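You operate a simulated robot arm through the tools that you are given. There is no shell and no other tool. Be economical: measure what you need, move in short steps, check, and stop when the job is done.

Carry out the task below with a simulated robot arm. There is one attempt and no reset: what you move stays moved.

TASK
Press the measure button two times.
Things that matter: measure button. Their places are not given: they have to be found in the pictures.

It is judged by the outcome, as a careful person would: the job done as asked, and still so three seconds after it is handed in. It fails if anything else is knocked over, pushed out of place, dropped, spilled or broken.

THE ROBOT
A 7-joint arm with a two-finger parallel gripper, fixed in place. Base frame: the origin is at the foot of the arm, x ahead of it, y to its left, z up. Lengths are in m, angles in degrees, forces in N, time in s.
Its first joint turns from -66.0 to 66.0 degrees. Payload 2.5 kg.
Tool frame: the origin (TCP) lies between the finger pads and is the grasp point; the fingertips stand 0.023 m ahead of it; z points along the fingers, y is the line along which they close. The gripper opens to 0.094 m. The fingers are 0.038 m wide and 0.01 m thick; the gripper's body (0.054 by 0.096 m) begins 0.039 m behind the TCP.
Orientation is told as [roll, pitch, yaw] about the base's x, y, z axes, in that order, counted from this pose: with the fingers straight down and closing along the base's y, the tool's x points along the base's -x, its y along +y and its z along -z.

THE INTERFACE
- The arm moves only by the tool move_arm. Its argument "motion" is a list of rows, each a list of 3 entries, a list of its own where there are three numbers: the shift along the tool's x, y, z in m, then the turn, a rotation vector about the tool's x, y, z in degrees, then the closure, from 0 (fully open) to 1 (shut). In form: [[[tx, ty, tz], [ax, ay, az], gripper], ...]. A call has 1 to 12 rows; each row shifts and turns the commanded pose from where the row before left it, along the tool's axes as they then stand. A row lasts 0.2 s, in which the tool goes at most 0.05 m and 8.6 degrees; a call with a longer step from one row to the next is refused whole, and so is a gripper value outside its range. A pose out of reach is approached as far as the arm can. The call stops where the force on the tool passes 40 N (or 10 N more than at its start, if that is more) or the arm is blocked; 0.2 s more then pass. The fingers move at their own pace (about 0.108 m/s each) and stop on an object; they squeeze with about 42 N. The grip force told is the motor's: it shows also when the fingers shut on nothing. Time passes only in rows, and 0.2 s behind the last, so rows that do not move let the fingers close. It gives the time, the measured TCP pose, the force on the tool (base axes), the opening and the grip force at its end, in the units of the frame above (readings bear some noise), and new pictures: "show" is both (left out), scene, wrist or none.
- Cameras (640 x 400 px; columns grow to the right, rows downward): "scene" is fixed at [0.1454, -0.4306, 0.5505]; the picture's right is [0.55, -0.84, 0.00], its down [-0.43, -0.28, -0.86] and it looks along [0.72, 0.47, -0.51] (base axes); focal length 352 px, centre (320, 200). "wrist" rides on the gripper at [-0.039, 0, -0.044] in the tool frame; the picture's right is [0.00, -1.00, 0.00], its down [0.97, 0.00, -0.24] and it looks along [0.24, 0.00, 0.97] (tool axes); focal length 218 px, centre (320, 200).
- measure_at(camera, pixels): for up to 12 pixels [column, row] of the newest picture of that camera ("zoom" is the newest enlarged one), the place [x, y, z] in the base frame of the surface seen there, good to about 0.003 m. No time passes.
- enlarge(camera, box): a new picture of the part [left, top, right, bottom] of that camera's present view, enlarged. No time passes.
- hand_in(): hands the job in; it is judged then, once.

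Work in short steps. Measure before you move; look again where a grasp or a placing could have gone wrong, and mend it. You have 60 turns and 100 pictures in all, the two below and enlarged ones among them. Open the gripper and draw the arm clear of the work before you hand the job in, unless the task says otherwise; then end with one line.

The tools are called as a command line: name --argument value ..., lists and objects as JSON in quotes. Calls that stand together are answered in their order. move_arm: Moves the arm, as the interface text tells. Its arguments: {"type":"object","properties":{"motion":{"type":"array"},"show":{"type":"string","enum":["both","scene","wrist","none"]}},"required":["motion"]} The other tools are called the same way: measure_at (camera, pixels) gives the place of the surface under pixels of a picture; enlarge (camera, box) takes an enlarged picture of a part of a camera's view; hand_in () hands the job in.

At the start:

```text
clock: 0.0
ee_pos: [0.4154, -0.2024, 0.3648]
tool_rot: [0.0, 0.0, 0.0]
contact_force: [-0.5, 0.2, -0.5]
grip_width: 0.0939
grip_force: 0.1
```

scene: 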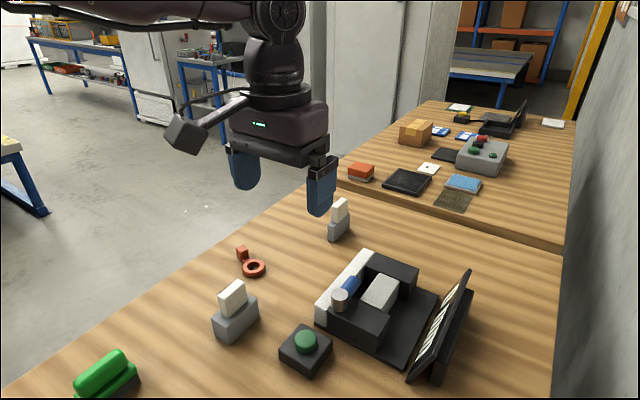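
wrist: 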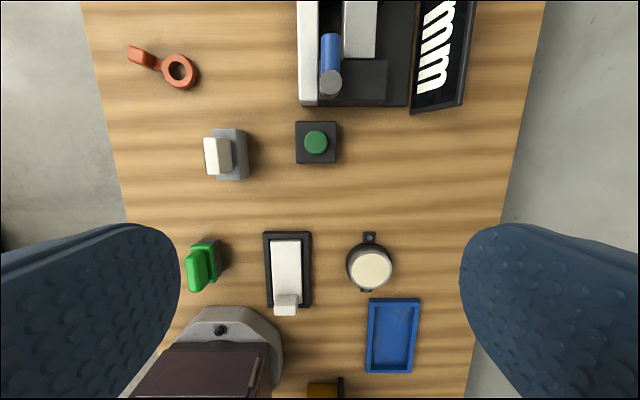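

The green button sits beside a gauge with a display at wrist (316,142), but there are other knob-like things, so I enlarge to identify them.

enlarge --camera "wrist" --box '[180, 0, 500, 200]'

enlarge --camera "scene" --box '[200, 220, 500, 400]'

measure_at --camera "wrist" --pixels '[[316, 142], [316, 133], [300, 158], [330, 128], [370, 265], [325, 85], [217, 155], [285, 150], [326, 142], [306, 142]]'

```text
2.00 times, centred on (340, 100) of wrist
```

zoom: 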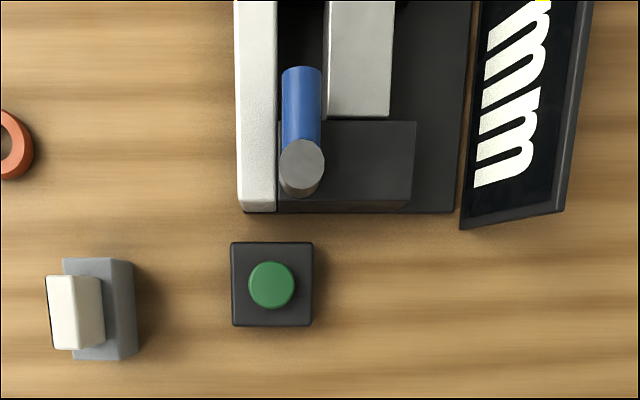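

```text
2.13 times, centred on (350, 310) of scene
```

zoom: 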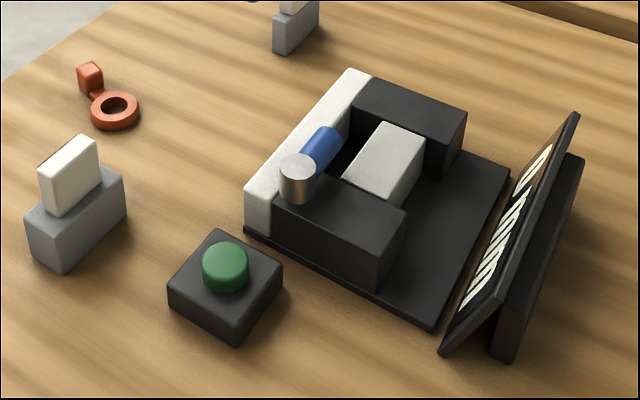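

```text
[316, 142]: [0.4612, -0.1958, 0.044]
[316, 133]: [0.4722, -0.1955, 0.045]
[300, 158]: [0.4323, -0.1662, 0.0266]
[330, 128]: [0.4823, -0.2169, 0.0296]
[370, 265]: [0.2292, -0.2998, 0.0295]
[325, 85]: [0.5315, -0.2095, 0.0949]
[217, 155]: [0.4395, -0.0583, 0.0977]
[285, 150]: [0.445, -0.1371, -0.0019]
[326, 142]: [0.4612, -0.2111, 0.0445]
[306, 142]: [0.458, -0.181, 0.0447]
```

Wrist measurement puts the table near z=0, not 0.046, so I check with the scene camera, and look at the other items.

measure_at --camera "scene" --pixels '[[306, 338], [306, 330], [306, 350], [285, 350], [270, 370], [300, 300], [338, 297], [235, 300]]'

enlarge --camera "wrist" --box '[180, 200, 500, 400]'

```text
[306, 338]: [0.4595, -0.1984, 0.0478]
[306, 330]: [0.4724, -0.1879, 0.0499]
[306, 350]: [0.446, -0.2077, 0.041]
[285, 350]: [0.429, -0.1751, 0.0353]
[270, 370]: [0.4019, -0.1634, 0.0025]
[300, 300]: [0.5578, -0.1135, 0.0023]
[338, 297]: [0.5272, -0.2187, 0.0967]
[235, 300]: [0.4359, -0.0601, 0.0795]
```

```text
2.00 times, centred on (340, 300) of wrist
```

zoom: 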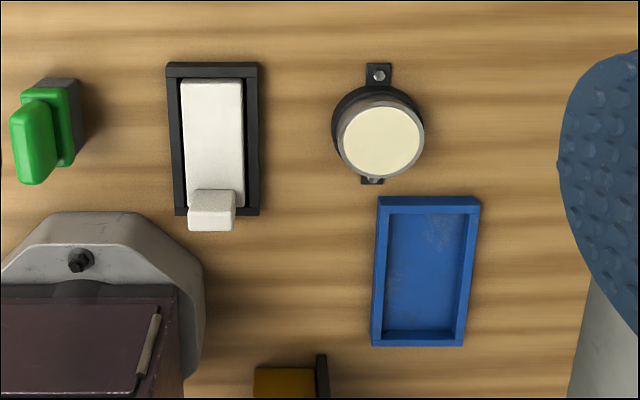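

Both cameras agree: the button top is near (0.460, -0.196, 0.046) and the table is near z=0. The green button belongs to the gauge. I close the gripper and descend to about 5 cm above it.

move_arm --motion '[[[-0.042, 0.006, 0], [0, 0, 0], 1], [[0, 0, 0], [0, 0, 0], 1], [[0, 0, 0.04], [0, 0, 0], 1], [[0, 0, 0.04], [0, 0, 0], 1], [[0, 0, 0.04], [0, 0, 0], 1], [[0, 0, 0.04], [0, 0, 0], 1], [[0, 0, 0.04], [0, 0, 0], 1], [[0, 0, 0.04], [0, 0, 0], 1], [[0, 0, 0], [0, 0, 0], 1]]'

```text
clock: 2.0
ee_pos: [0.457, -0.1956, 0.1238]
tool_rot: [-0.1, 0.0, 0.0]
contact_force: [0.6, -0.2, -1.3]
grip_width: 0.0
grip_force: 41.9
```

scene: 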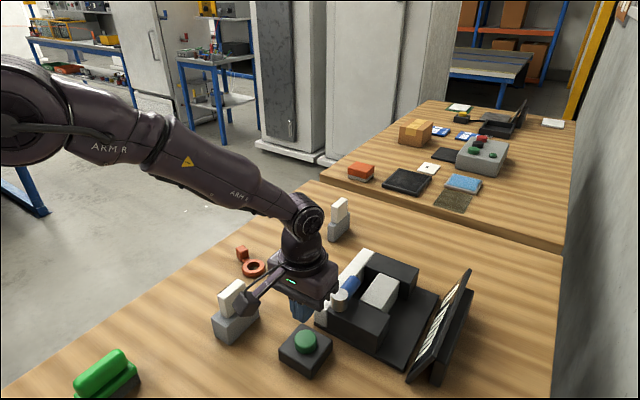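
wrist: 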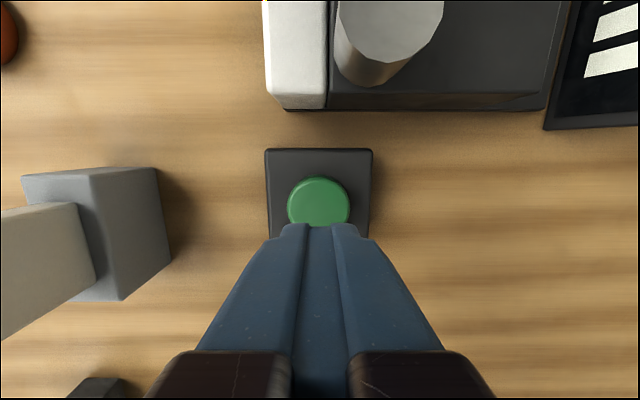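

A bracket on the gripper appears near the white-topped block at scene (250,303). I check its clearance before descending.

enlarge --camera "scene" --box '[190, 220, 390, 390]'

measure_at --camera "scene" --pixels '[[248, 303], [243, 300], [265, 285], [230, 298], [252, 308], [255, 297], [306, 345], [300, 310]]'

measure_at --camera "wrist" --pixels '[[319, 192], [300, 205], [338, 205], [318, 180], [275, 155], [368, 155], [370, 80], [45, 240], [320, 235], [300, 100]]'

```text
2.35 times, centred on (290, 305) of scene
```

zoom: 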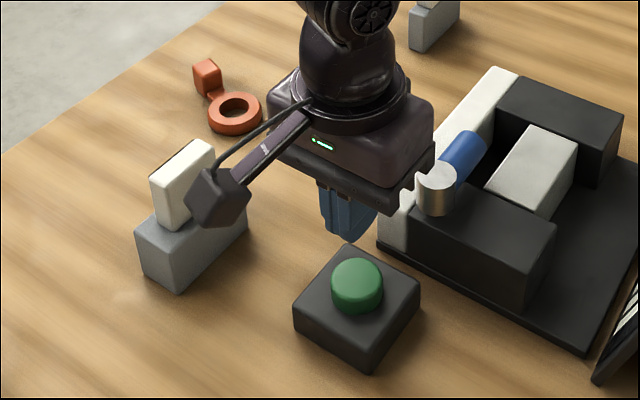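

```text
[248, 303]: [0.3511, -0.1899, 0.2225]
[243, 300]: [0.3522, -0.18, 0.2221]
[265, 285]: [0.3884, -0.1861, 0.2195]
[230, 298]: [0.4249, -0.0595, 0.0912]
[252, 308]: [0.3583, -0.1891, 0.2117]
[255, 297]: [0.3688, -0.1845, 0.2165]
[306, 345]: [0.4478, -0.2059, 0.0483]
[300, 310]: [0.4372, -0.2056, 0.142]
```

```text
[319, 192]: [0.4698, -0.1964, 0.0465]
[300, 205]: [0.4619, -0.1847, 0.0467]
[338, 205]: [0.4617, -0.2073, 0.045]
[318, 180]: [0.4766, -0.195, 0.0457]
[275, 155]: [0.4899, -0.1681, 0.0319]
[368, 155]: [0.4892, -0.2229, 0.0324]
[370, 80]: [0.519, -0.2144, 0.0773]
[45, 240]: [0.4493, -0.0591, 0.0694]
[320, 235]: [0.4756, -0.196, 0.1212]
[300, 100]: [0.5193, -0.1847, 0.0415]
```

The bracket is at z≈0.21 and clears everything. The button centre is (0.461, -0.196), so I nudge x by 3.5 mm and stop just above its top.

move_arm --motion '[[[-0.0035, 0, 0.02], [0, 0, 0], 1], [[0, 0, 0.02], [0, 0, 0], 1], [[0, 0, 0.006], [0, 0, 0], 1], [[0, 0, 0], [0, 0, 0], 1]]'

```text
clock: 3.0
ee_pos: [0.4608, -0.1957, 0.0788]
tool_rot: [0.0, 0.0, -0.1]
contact_force: [0.4, 0.8, -1.0]
grip_width: 0.0
grip_force: 41.6
```

scene: 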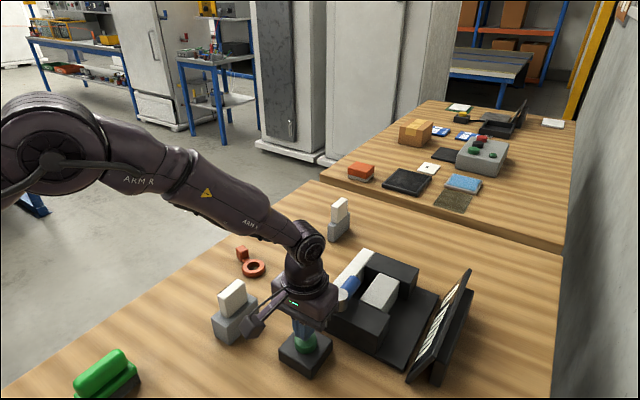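
wrist: 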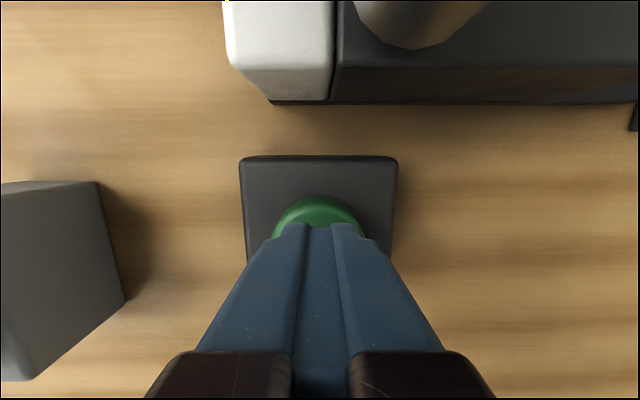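

The tip is at about z=0.056, centred over the button with roughly 1 cm of gap. I press down in 2 mm steps until I feel it.

move_arm --motion '[[[0, 0, 0.004], [0, 0, 0], 1], [[0, 0, 0.003], [0, 0, 0], 1], [[0, 0, 0.002], [0, 0, 0], 1], [[0, 0, 0.002], [0, 0, 0], 1], [[0, 0, 0.002], [0, 0, 0], 1]]' --show "scene"

```text
clock: 4.2
ee_pos: [0.4617, -0.1955, 0.0655]
tool_rot: [0.0, -0.1, 0.0]
contact_force: [-1.2, -0.8, 2.5]
grip_width: 0.0
grip_force: 42.3
```

scene: 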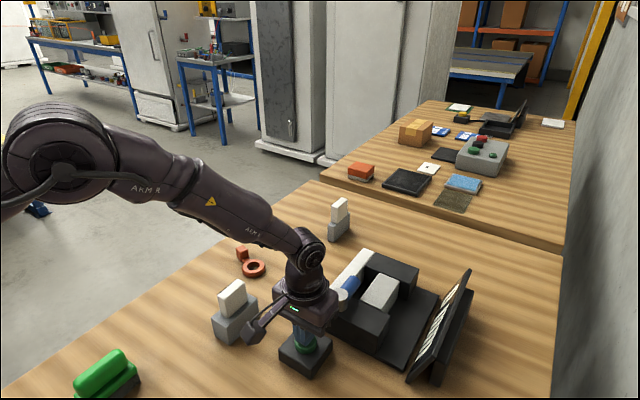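

The tip is at z≈0.0425 with a force of about 3 N, so the spring is being compressed. I continue in 1 mm steps.

move_arm --motion '[[[0, 0, 0.001], [0, 0, 0], 1], [[0, 0, 0.001], [0, 0, 0], 1]]' --show "scene"

enlarge --camera "scene" --box '[250, 230, 490, 390]'

```text
clock: 4.8
ee_pos: [0.4618, -0.1949, 0.0635]
tool_rot: [-0.1, 0.0, 0.0]
contact_force: [-1.4, -0.1, 2.9]
grip_width: 0.0001
grip_force: 41.6
```

scene: 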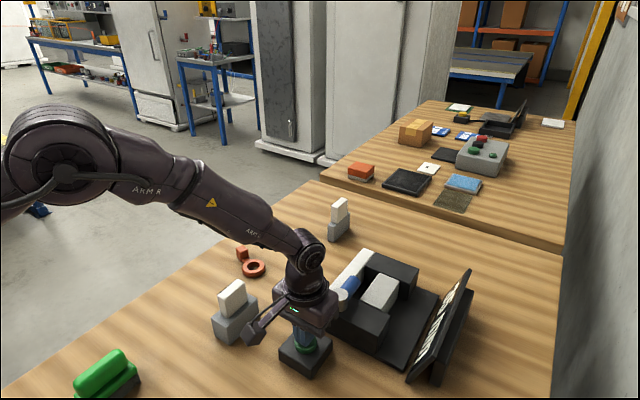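

```text
2.50 times, centred on (370, 310) of scene
```

zoom: 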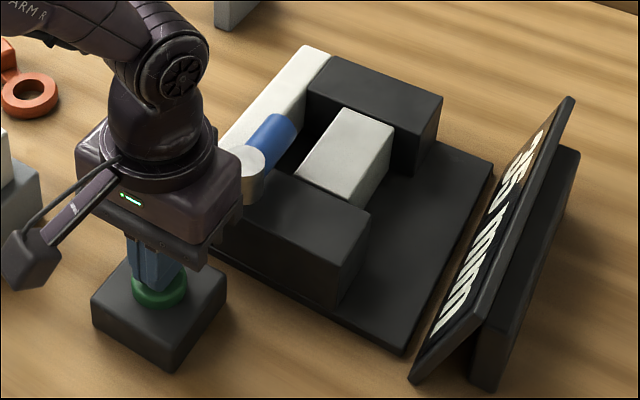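

The display text looks different from before, so I enlarge it to see whether the press registered.

enlarge --camera "scene" --box '[400, 260, 480, 390]'

```text
3.08 times, centred on (440, 325) of scene
```

zoom: 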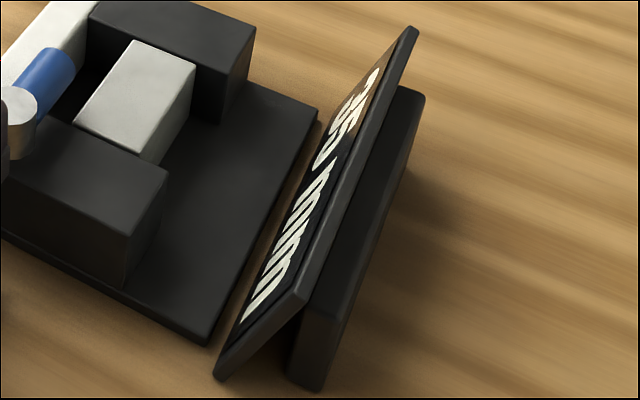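

The display now shows a reading such as "36 mm" instead of dashes, so press 1 registered. I release it fully and look again.

move_arm --motion '[[[0, 0, -0.01], [0, 0, 0], 1], [[0, 0, -0.01], [0, 0, 0], 1], [[0, 0, 0], [0, 0, 0], 1], [[0, 0, 0], [0, 0, 0], 1]]' --show "scene"

enlarge --camera "scene" --box '[250, 250, 490, 390]'

```text
clock: 5.8
ee_pos: [0.4603, -0.1943, 0.0844]
tool_rot: [0.0, 0.0, 0.1]
contact_force: [-0.3, -0.3, 1.2]
grip_width: 0.0
grip_force: 42.0
```

scene: 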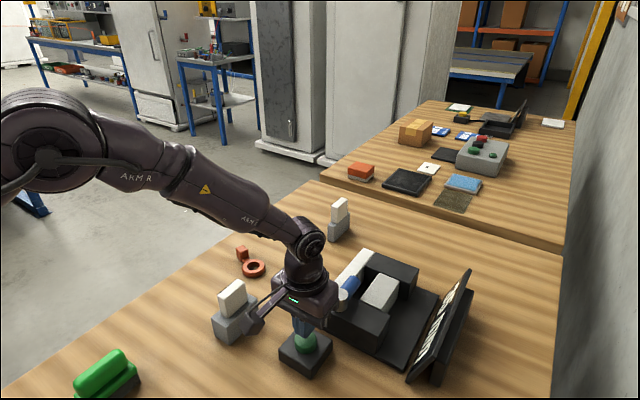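

```text
2.67 times, centred on (370, 320) of scene
```

zoom: 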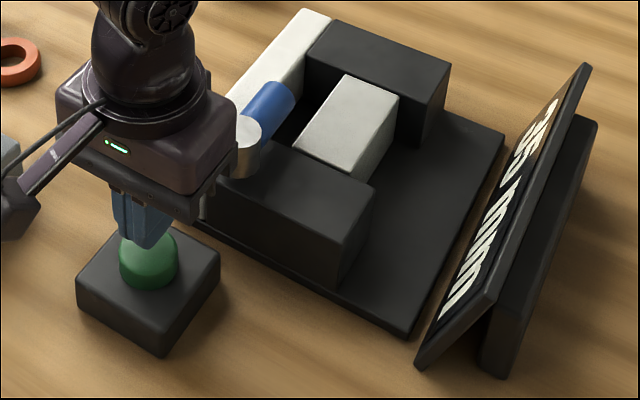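

The button is back up and the reading is held. For the second press I go to the same depth plus 1 mm, then release.

move_arm --motion '[[[0, 0, 0.008], [0, 0, 0], 1], [[0, 0, 0.004], [0, 0, 0], 1], [[0, 0, 0.003], [0, 0, 0], 1], [[0, 0, 0.003], [0, 0, 0], 1], [[0, 0, 0.002], [0, 0, 0], 1], [[0, 0, 0.001], [0, 0, 0], 1], [[0, 0, 0], [0, 0, 0], 1]]' --show "scene"

enlarge --camera "scene" --box '[250, 250, 490, 390]'

```text
clock: 7.4
ee_pos: [0.4626, -0.1954, 0.0629]
tool_rot: [0.0, -0.1, 0.1]
contact_force: [1.7, 0.3, 4.8]
grip_width: 0.0
grip_force: 41.6
```

scene: 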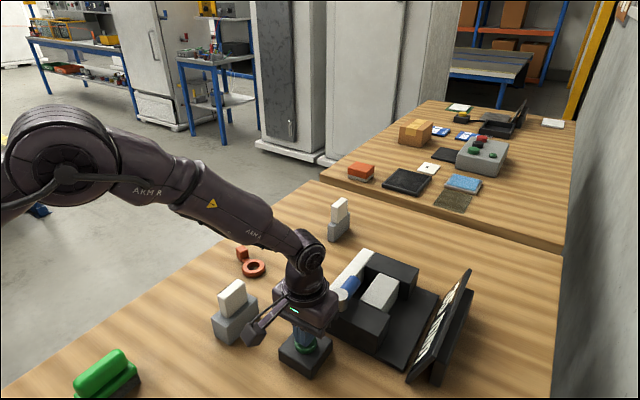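

```text
2.67 times, centred on (370, 320) of scene
```

zoom: 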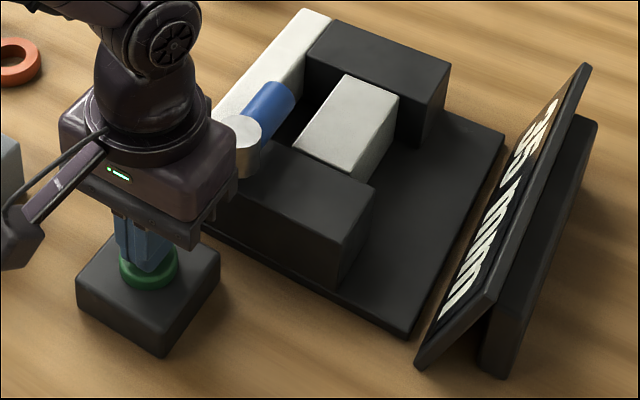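

The second press went deeper than the first (0.0629, 4.8 N), so it is past the trigger point. I release, rise clear, then open the gripper.

move_arm --motion '[[[0, 0, -0.015], [0, 0, 0], 1], [[0, 0, -0.03], [0, 0, 0], 1], [[0, 0, -0.04], [0, 0, 0], 1], [[0, 0, -0.04], [0, 0, 0], 1], [[0, 0, -0.04], [0, 0, 0], 1], [[0.04, 0, -0.04], [0, 0, 0], 1], [[0, 0, -0.04], [0, 0, 0], 1], [[0, 0, -0.03], [0, 0, 0], 0], [[0, 0, 0], [0, 0, 0], 0], [[0, 0, 0], [0, 0, 0], 0]]'

enlarge --camera "scene" --box '[200, 220, 500, 400]'

```text
refused: row 6 steps farther than a row can; nothing moved
```

```text
2.13 times, centred on (350, 310) of scene
```

zoom: 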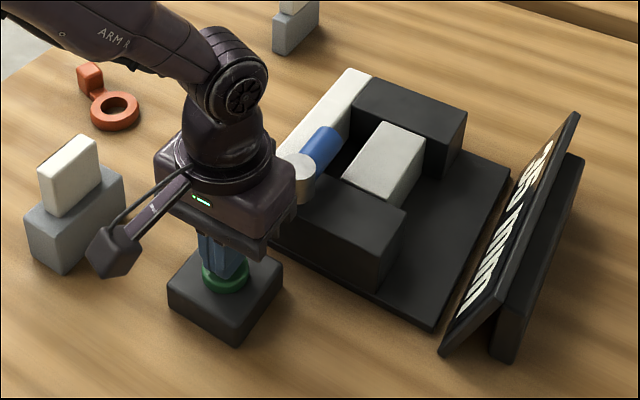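

One row was too long and the call was refused, so I retreat with shorter steps.

move_arm --motion '[[[0, 0, -0.015], [0, 0, 0], 1], [[0, 0, -0.03], [0, 0, 0], 1], [[0, 0, -0.04], [0, 0, 0], 1], [[0, 0, -0.04], [0, 0, 0], 1], [[0, 0, -0.04], [0, 0, 0], 1], [[0.02, 0, -0.04], [0, 0, 0], 1], [[0.02, 0, -0.04], [0, 0, 0], 1], [[0, 0, -0.03], [0, 0, 0], 0], [[0, 0, 0], [0, 0, 0], 0], [[0, 0, 0], [0, 0, 0], 0]]'

enlarge --camera "scene" --box '[200, 220, 500, 400]'

enlarge --camera "wrist" --box '[180, 0, 500, 200]'

```text
clock: 9.6
ee_pos: [0.421, -0.1964, 0.3376]
tool_rot: [0.0, 0.0, 0.0]
contact_force: [-0.4, 0.1, 0.3]
grip_width: 0.0939
grip_force: 0.1
```

scene: 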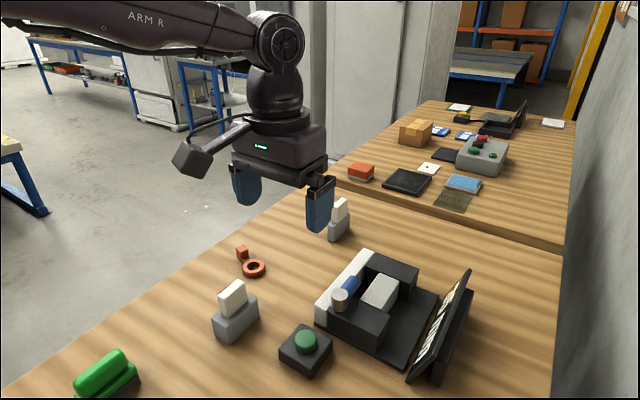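
wrist: 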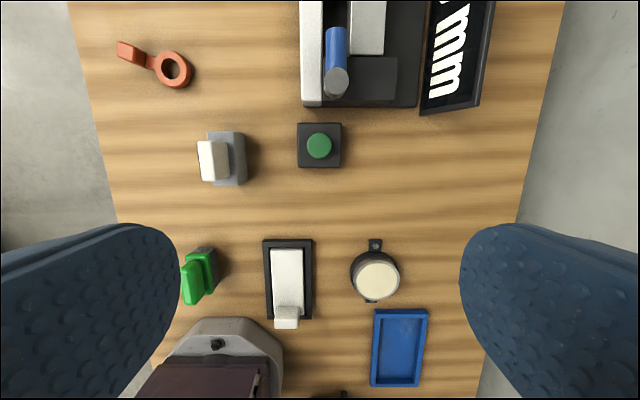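

```text
2.13 times, centred on (350, 310) of scene
```

zoom: 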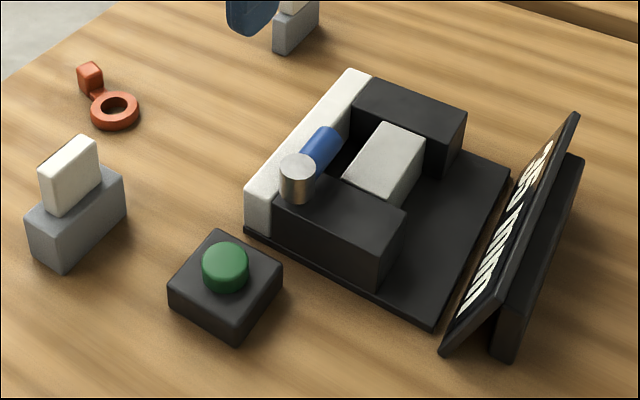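

```text
2.00 times, centred on (340, 100) of wrist
```

zoom: 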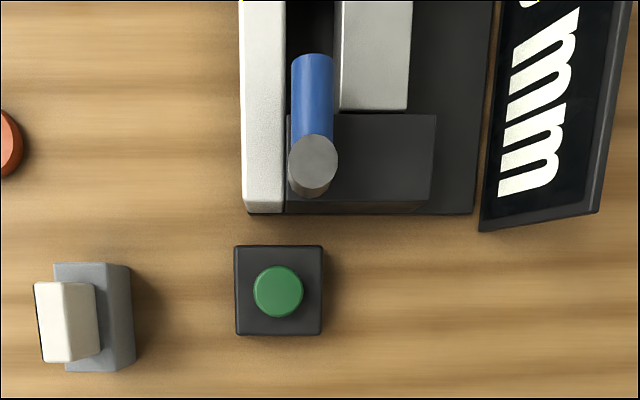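

The button is back up, nothing else has moved, the display holds a reading, and the gripper is open and clear. I hand in.

hand_in

```text
The job is handed in.
```

I pressed the measure button two times and released it fully after each press. The display changed to a reading on the first press and did not change on the second. I count the second because it went deeper, and nothing else was moved.
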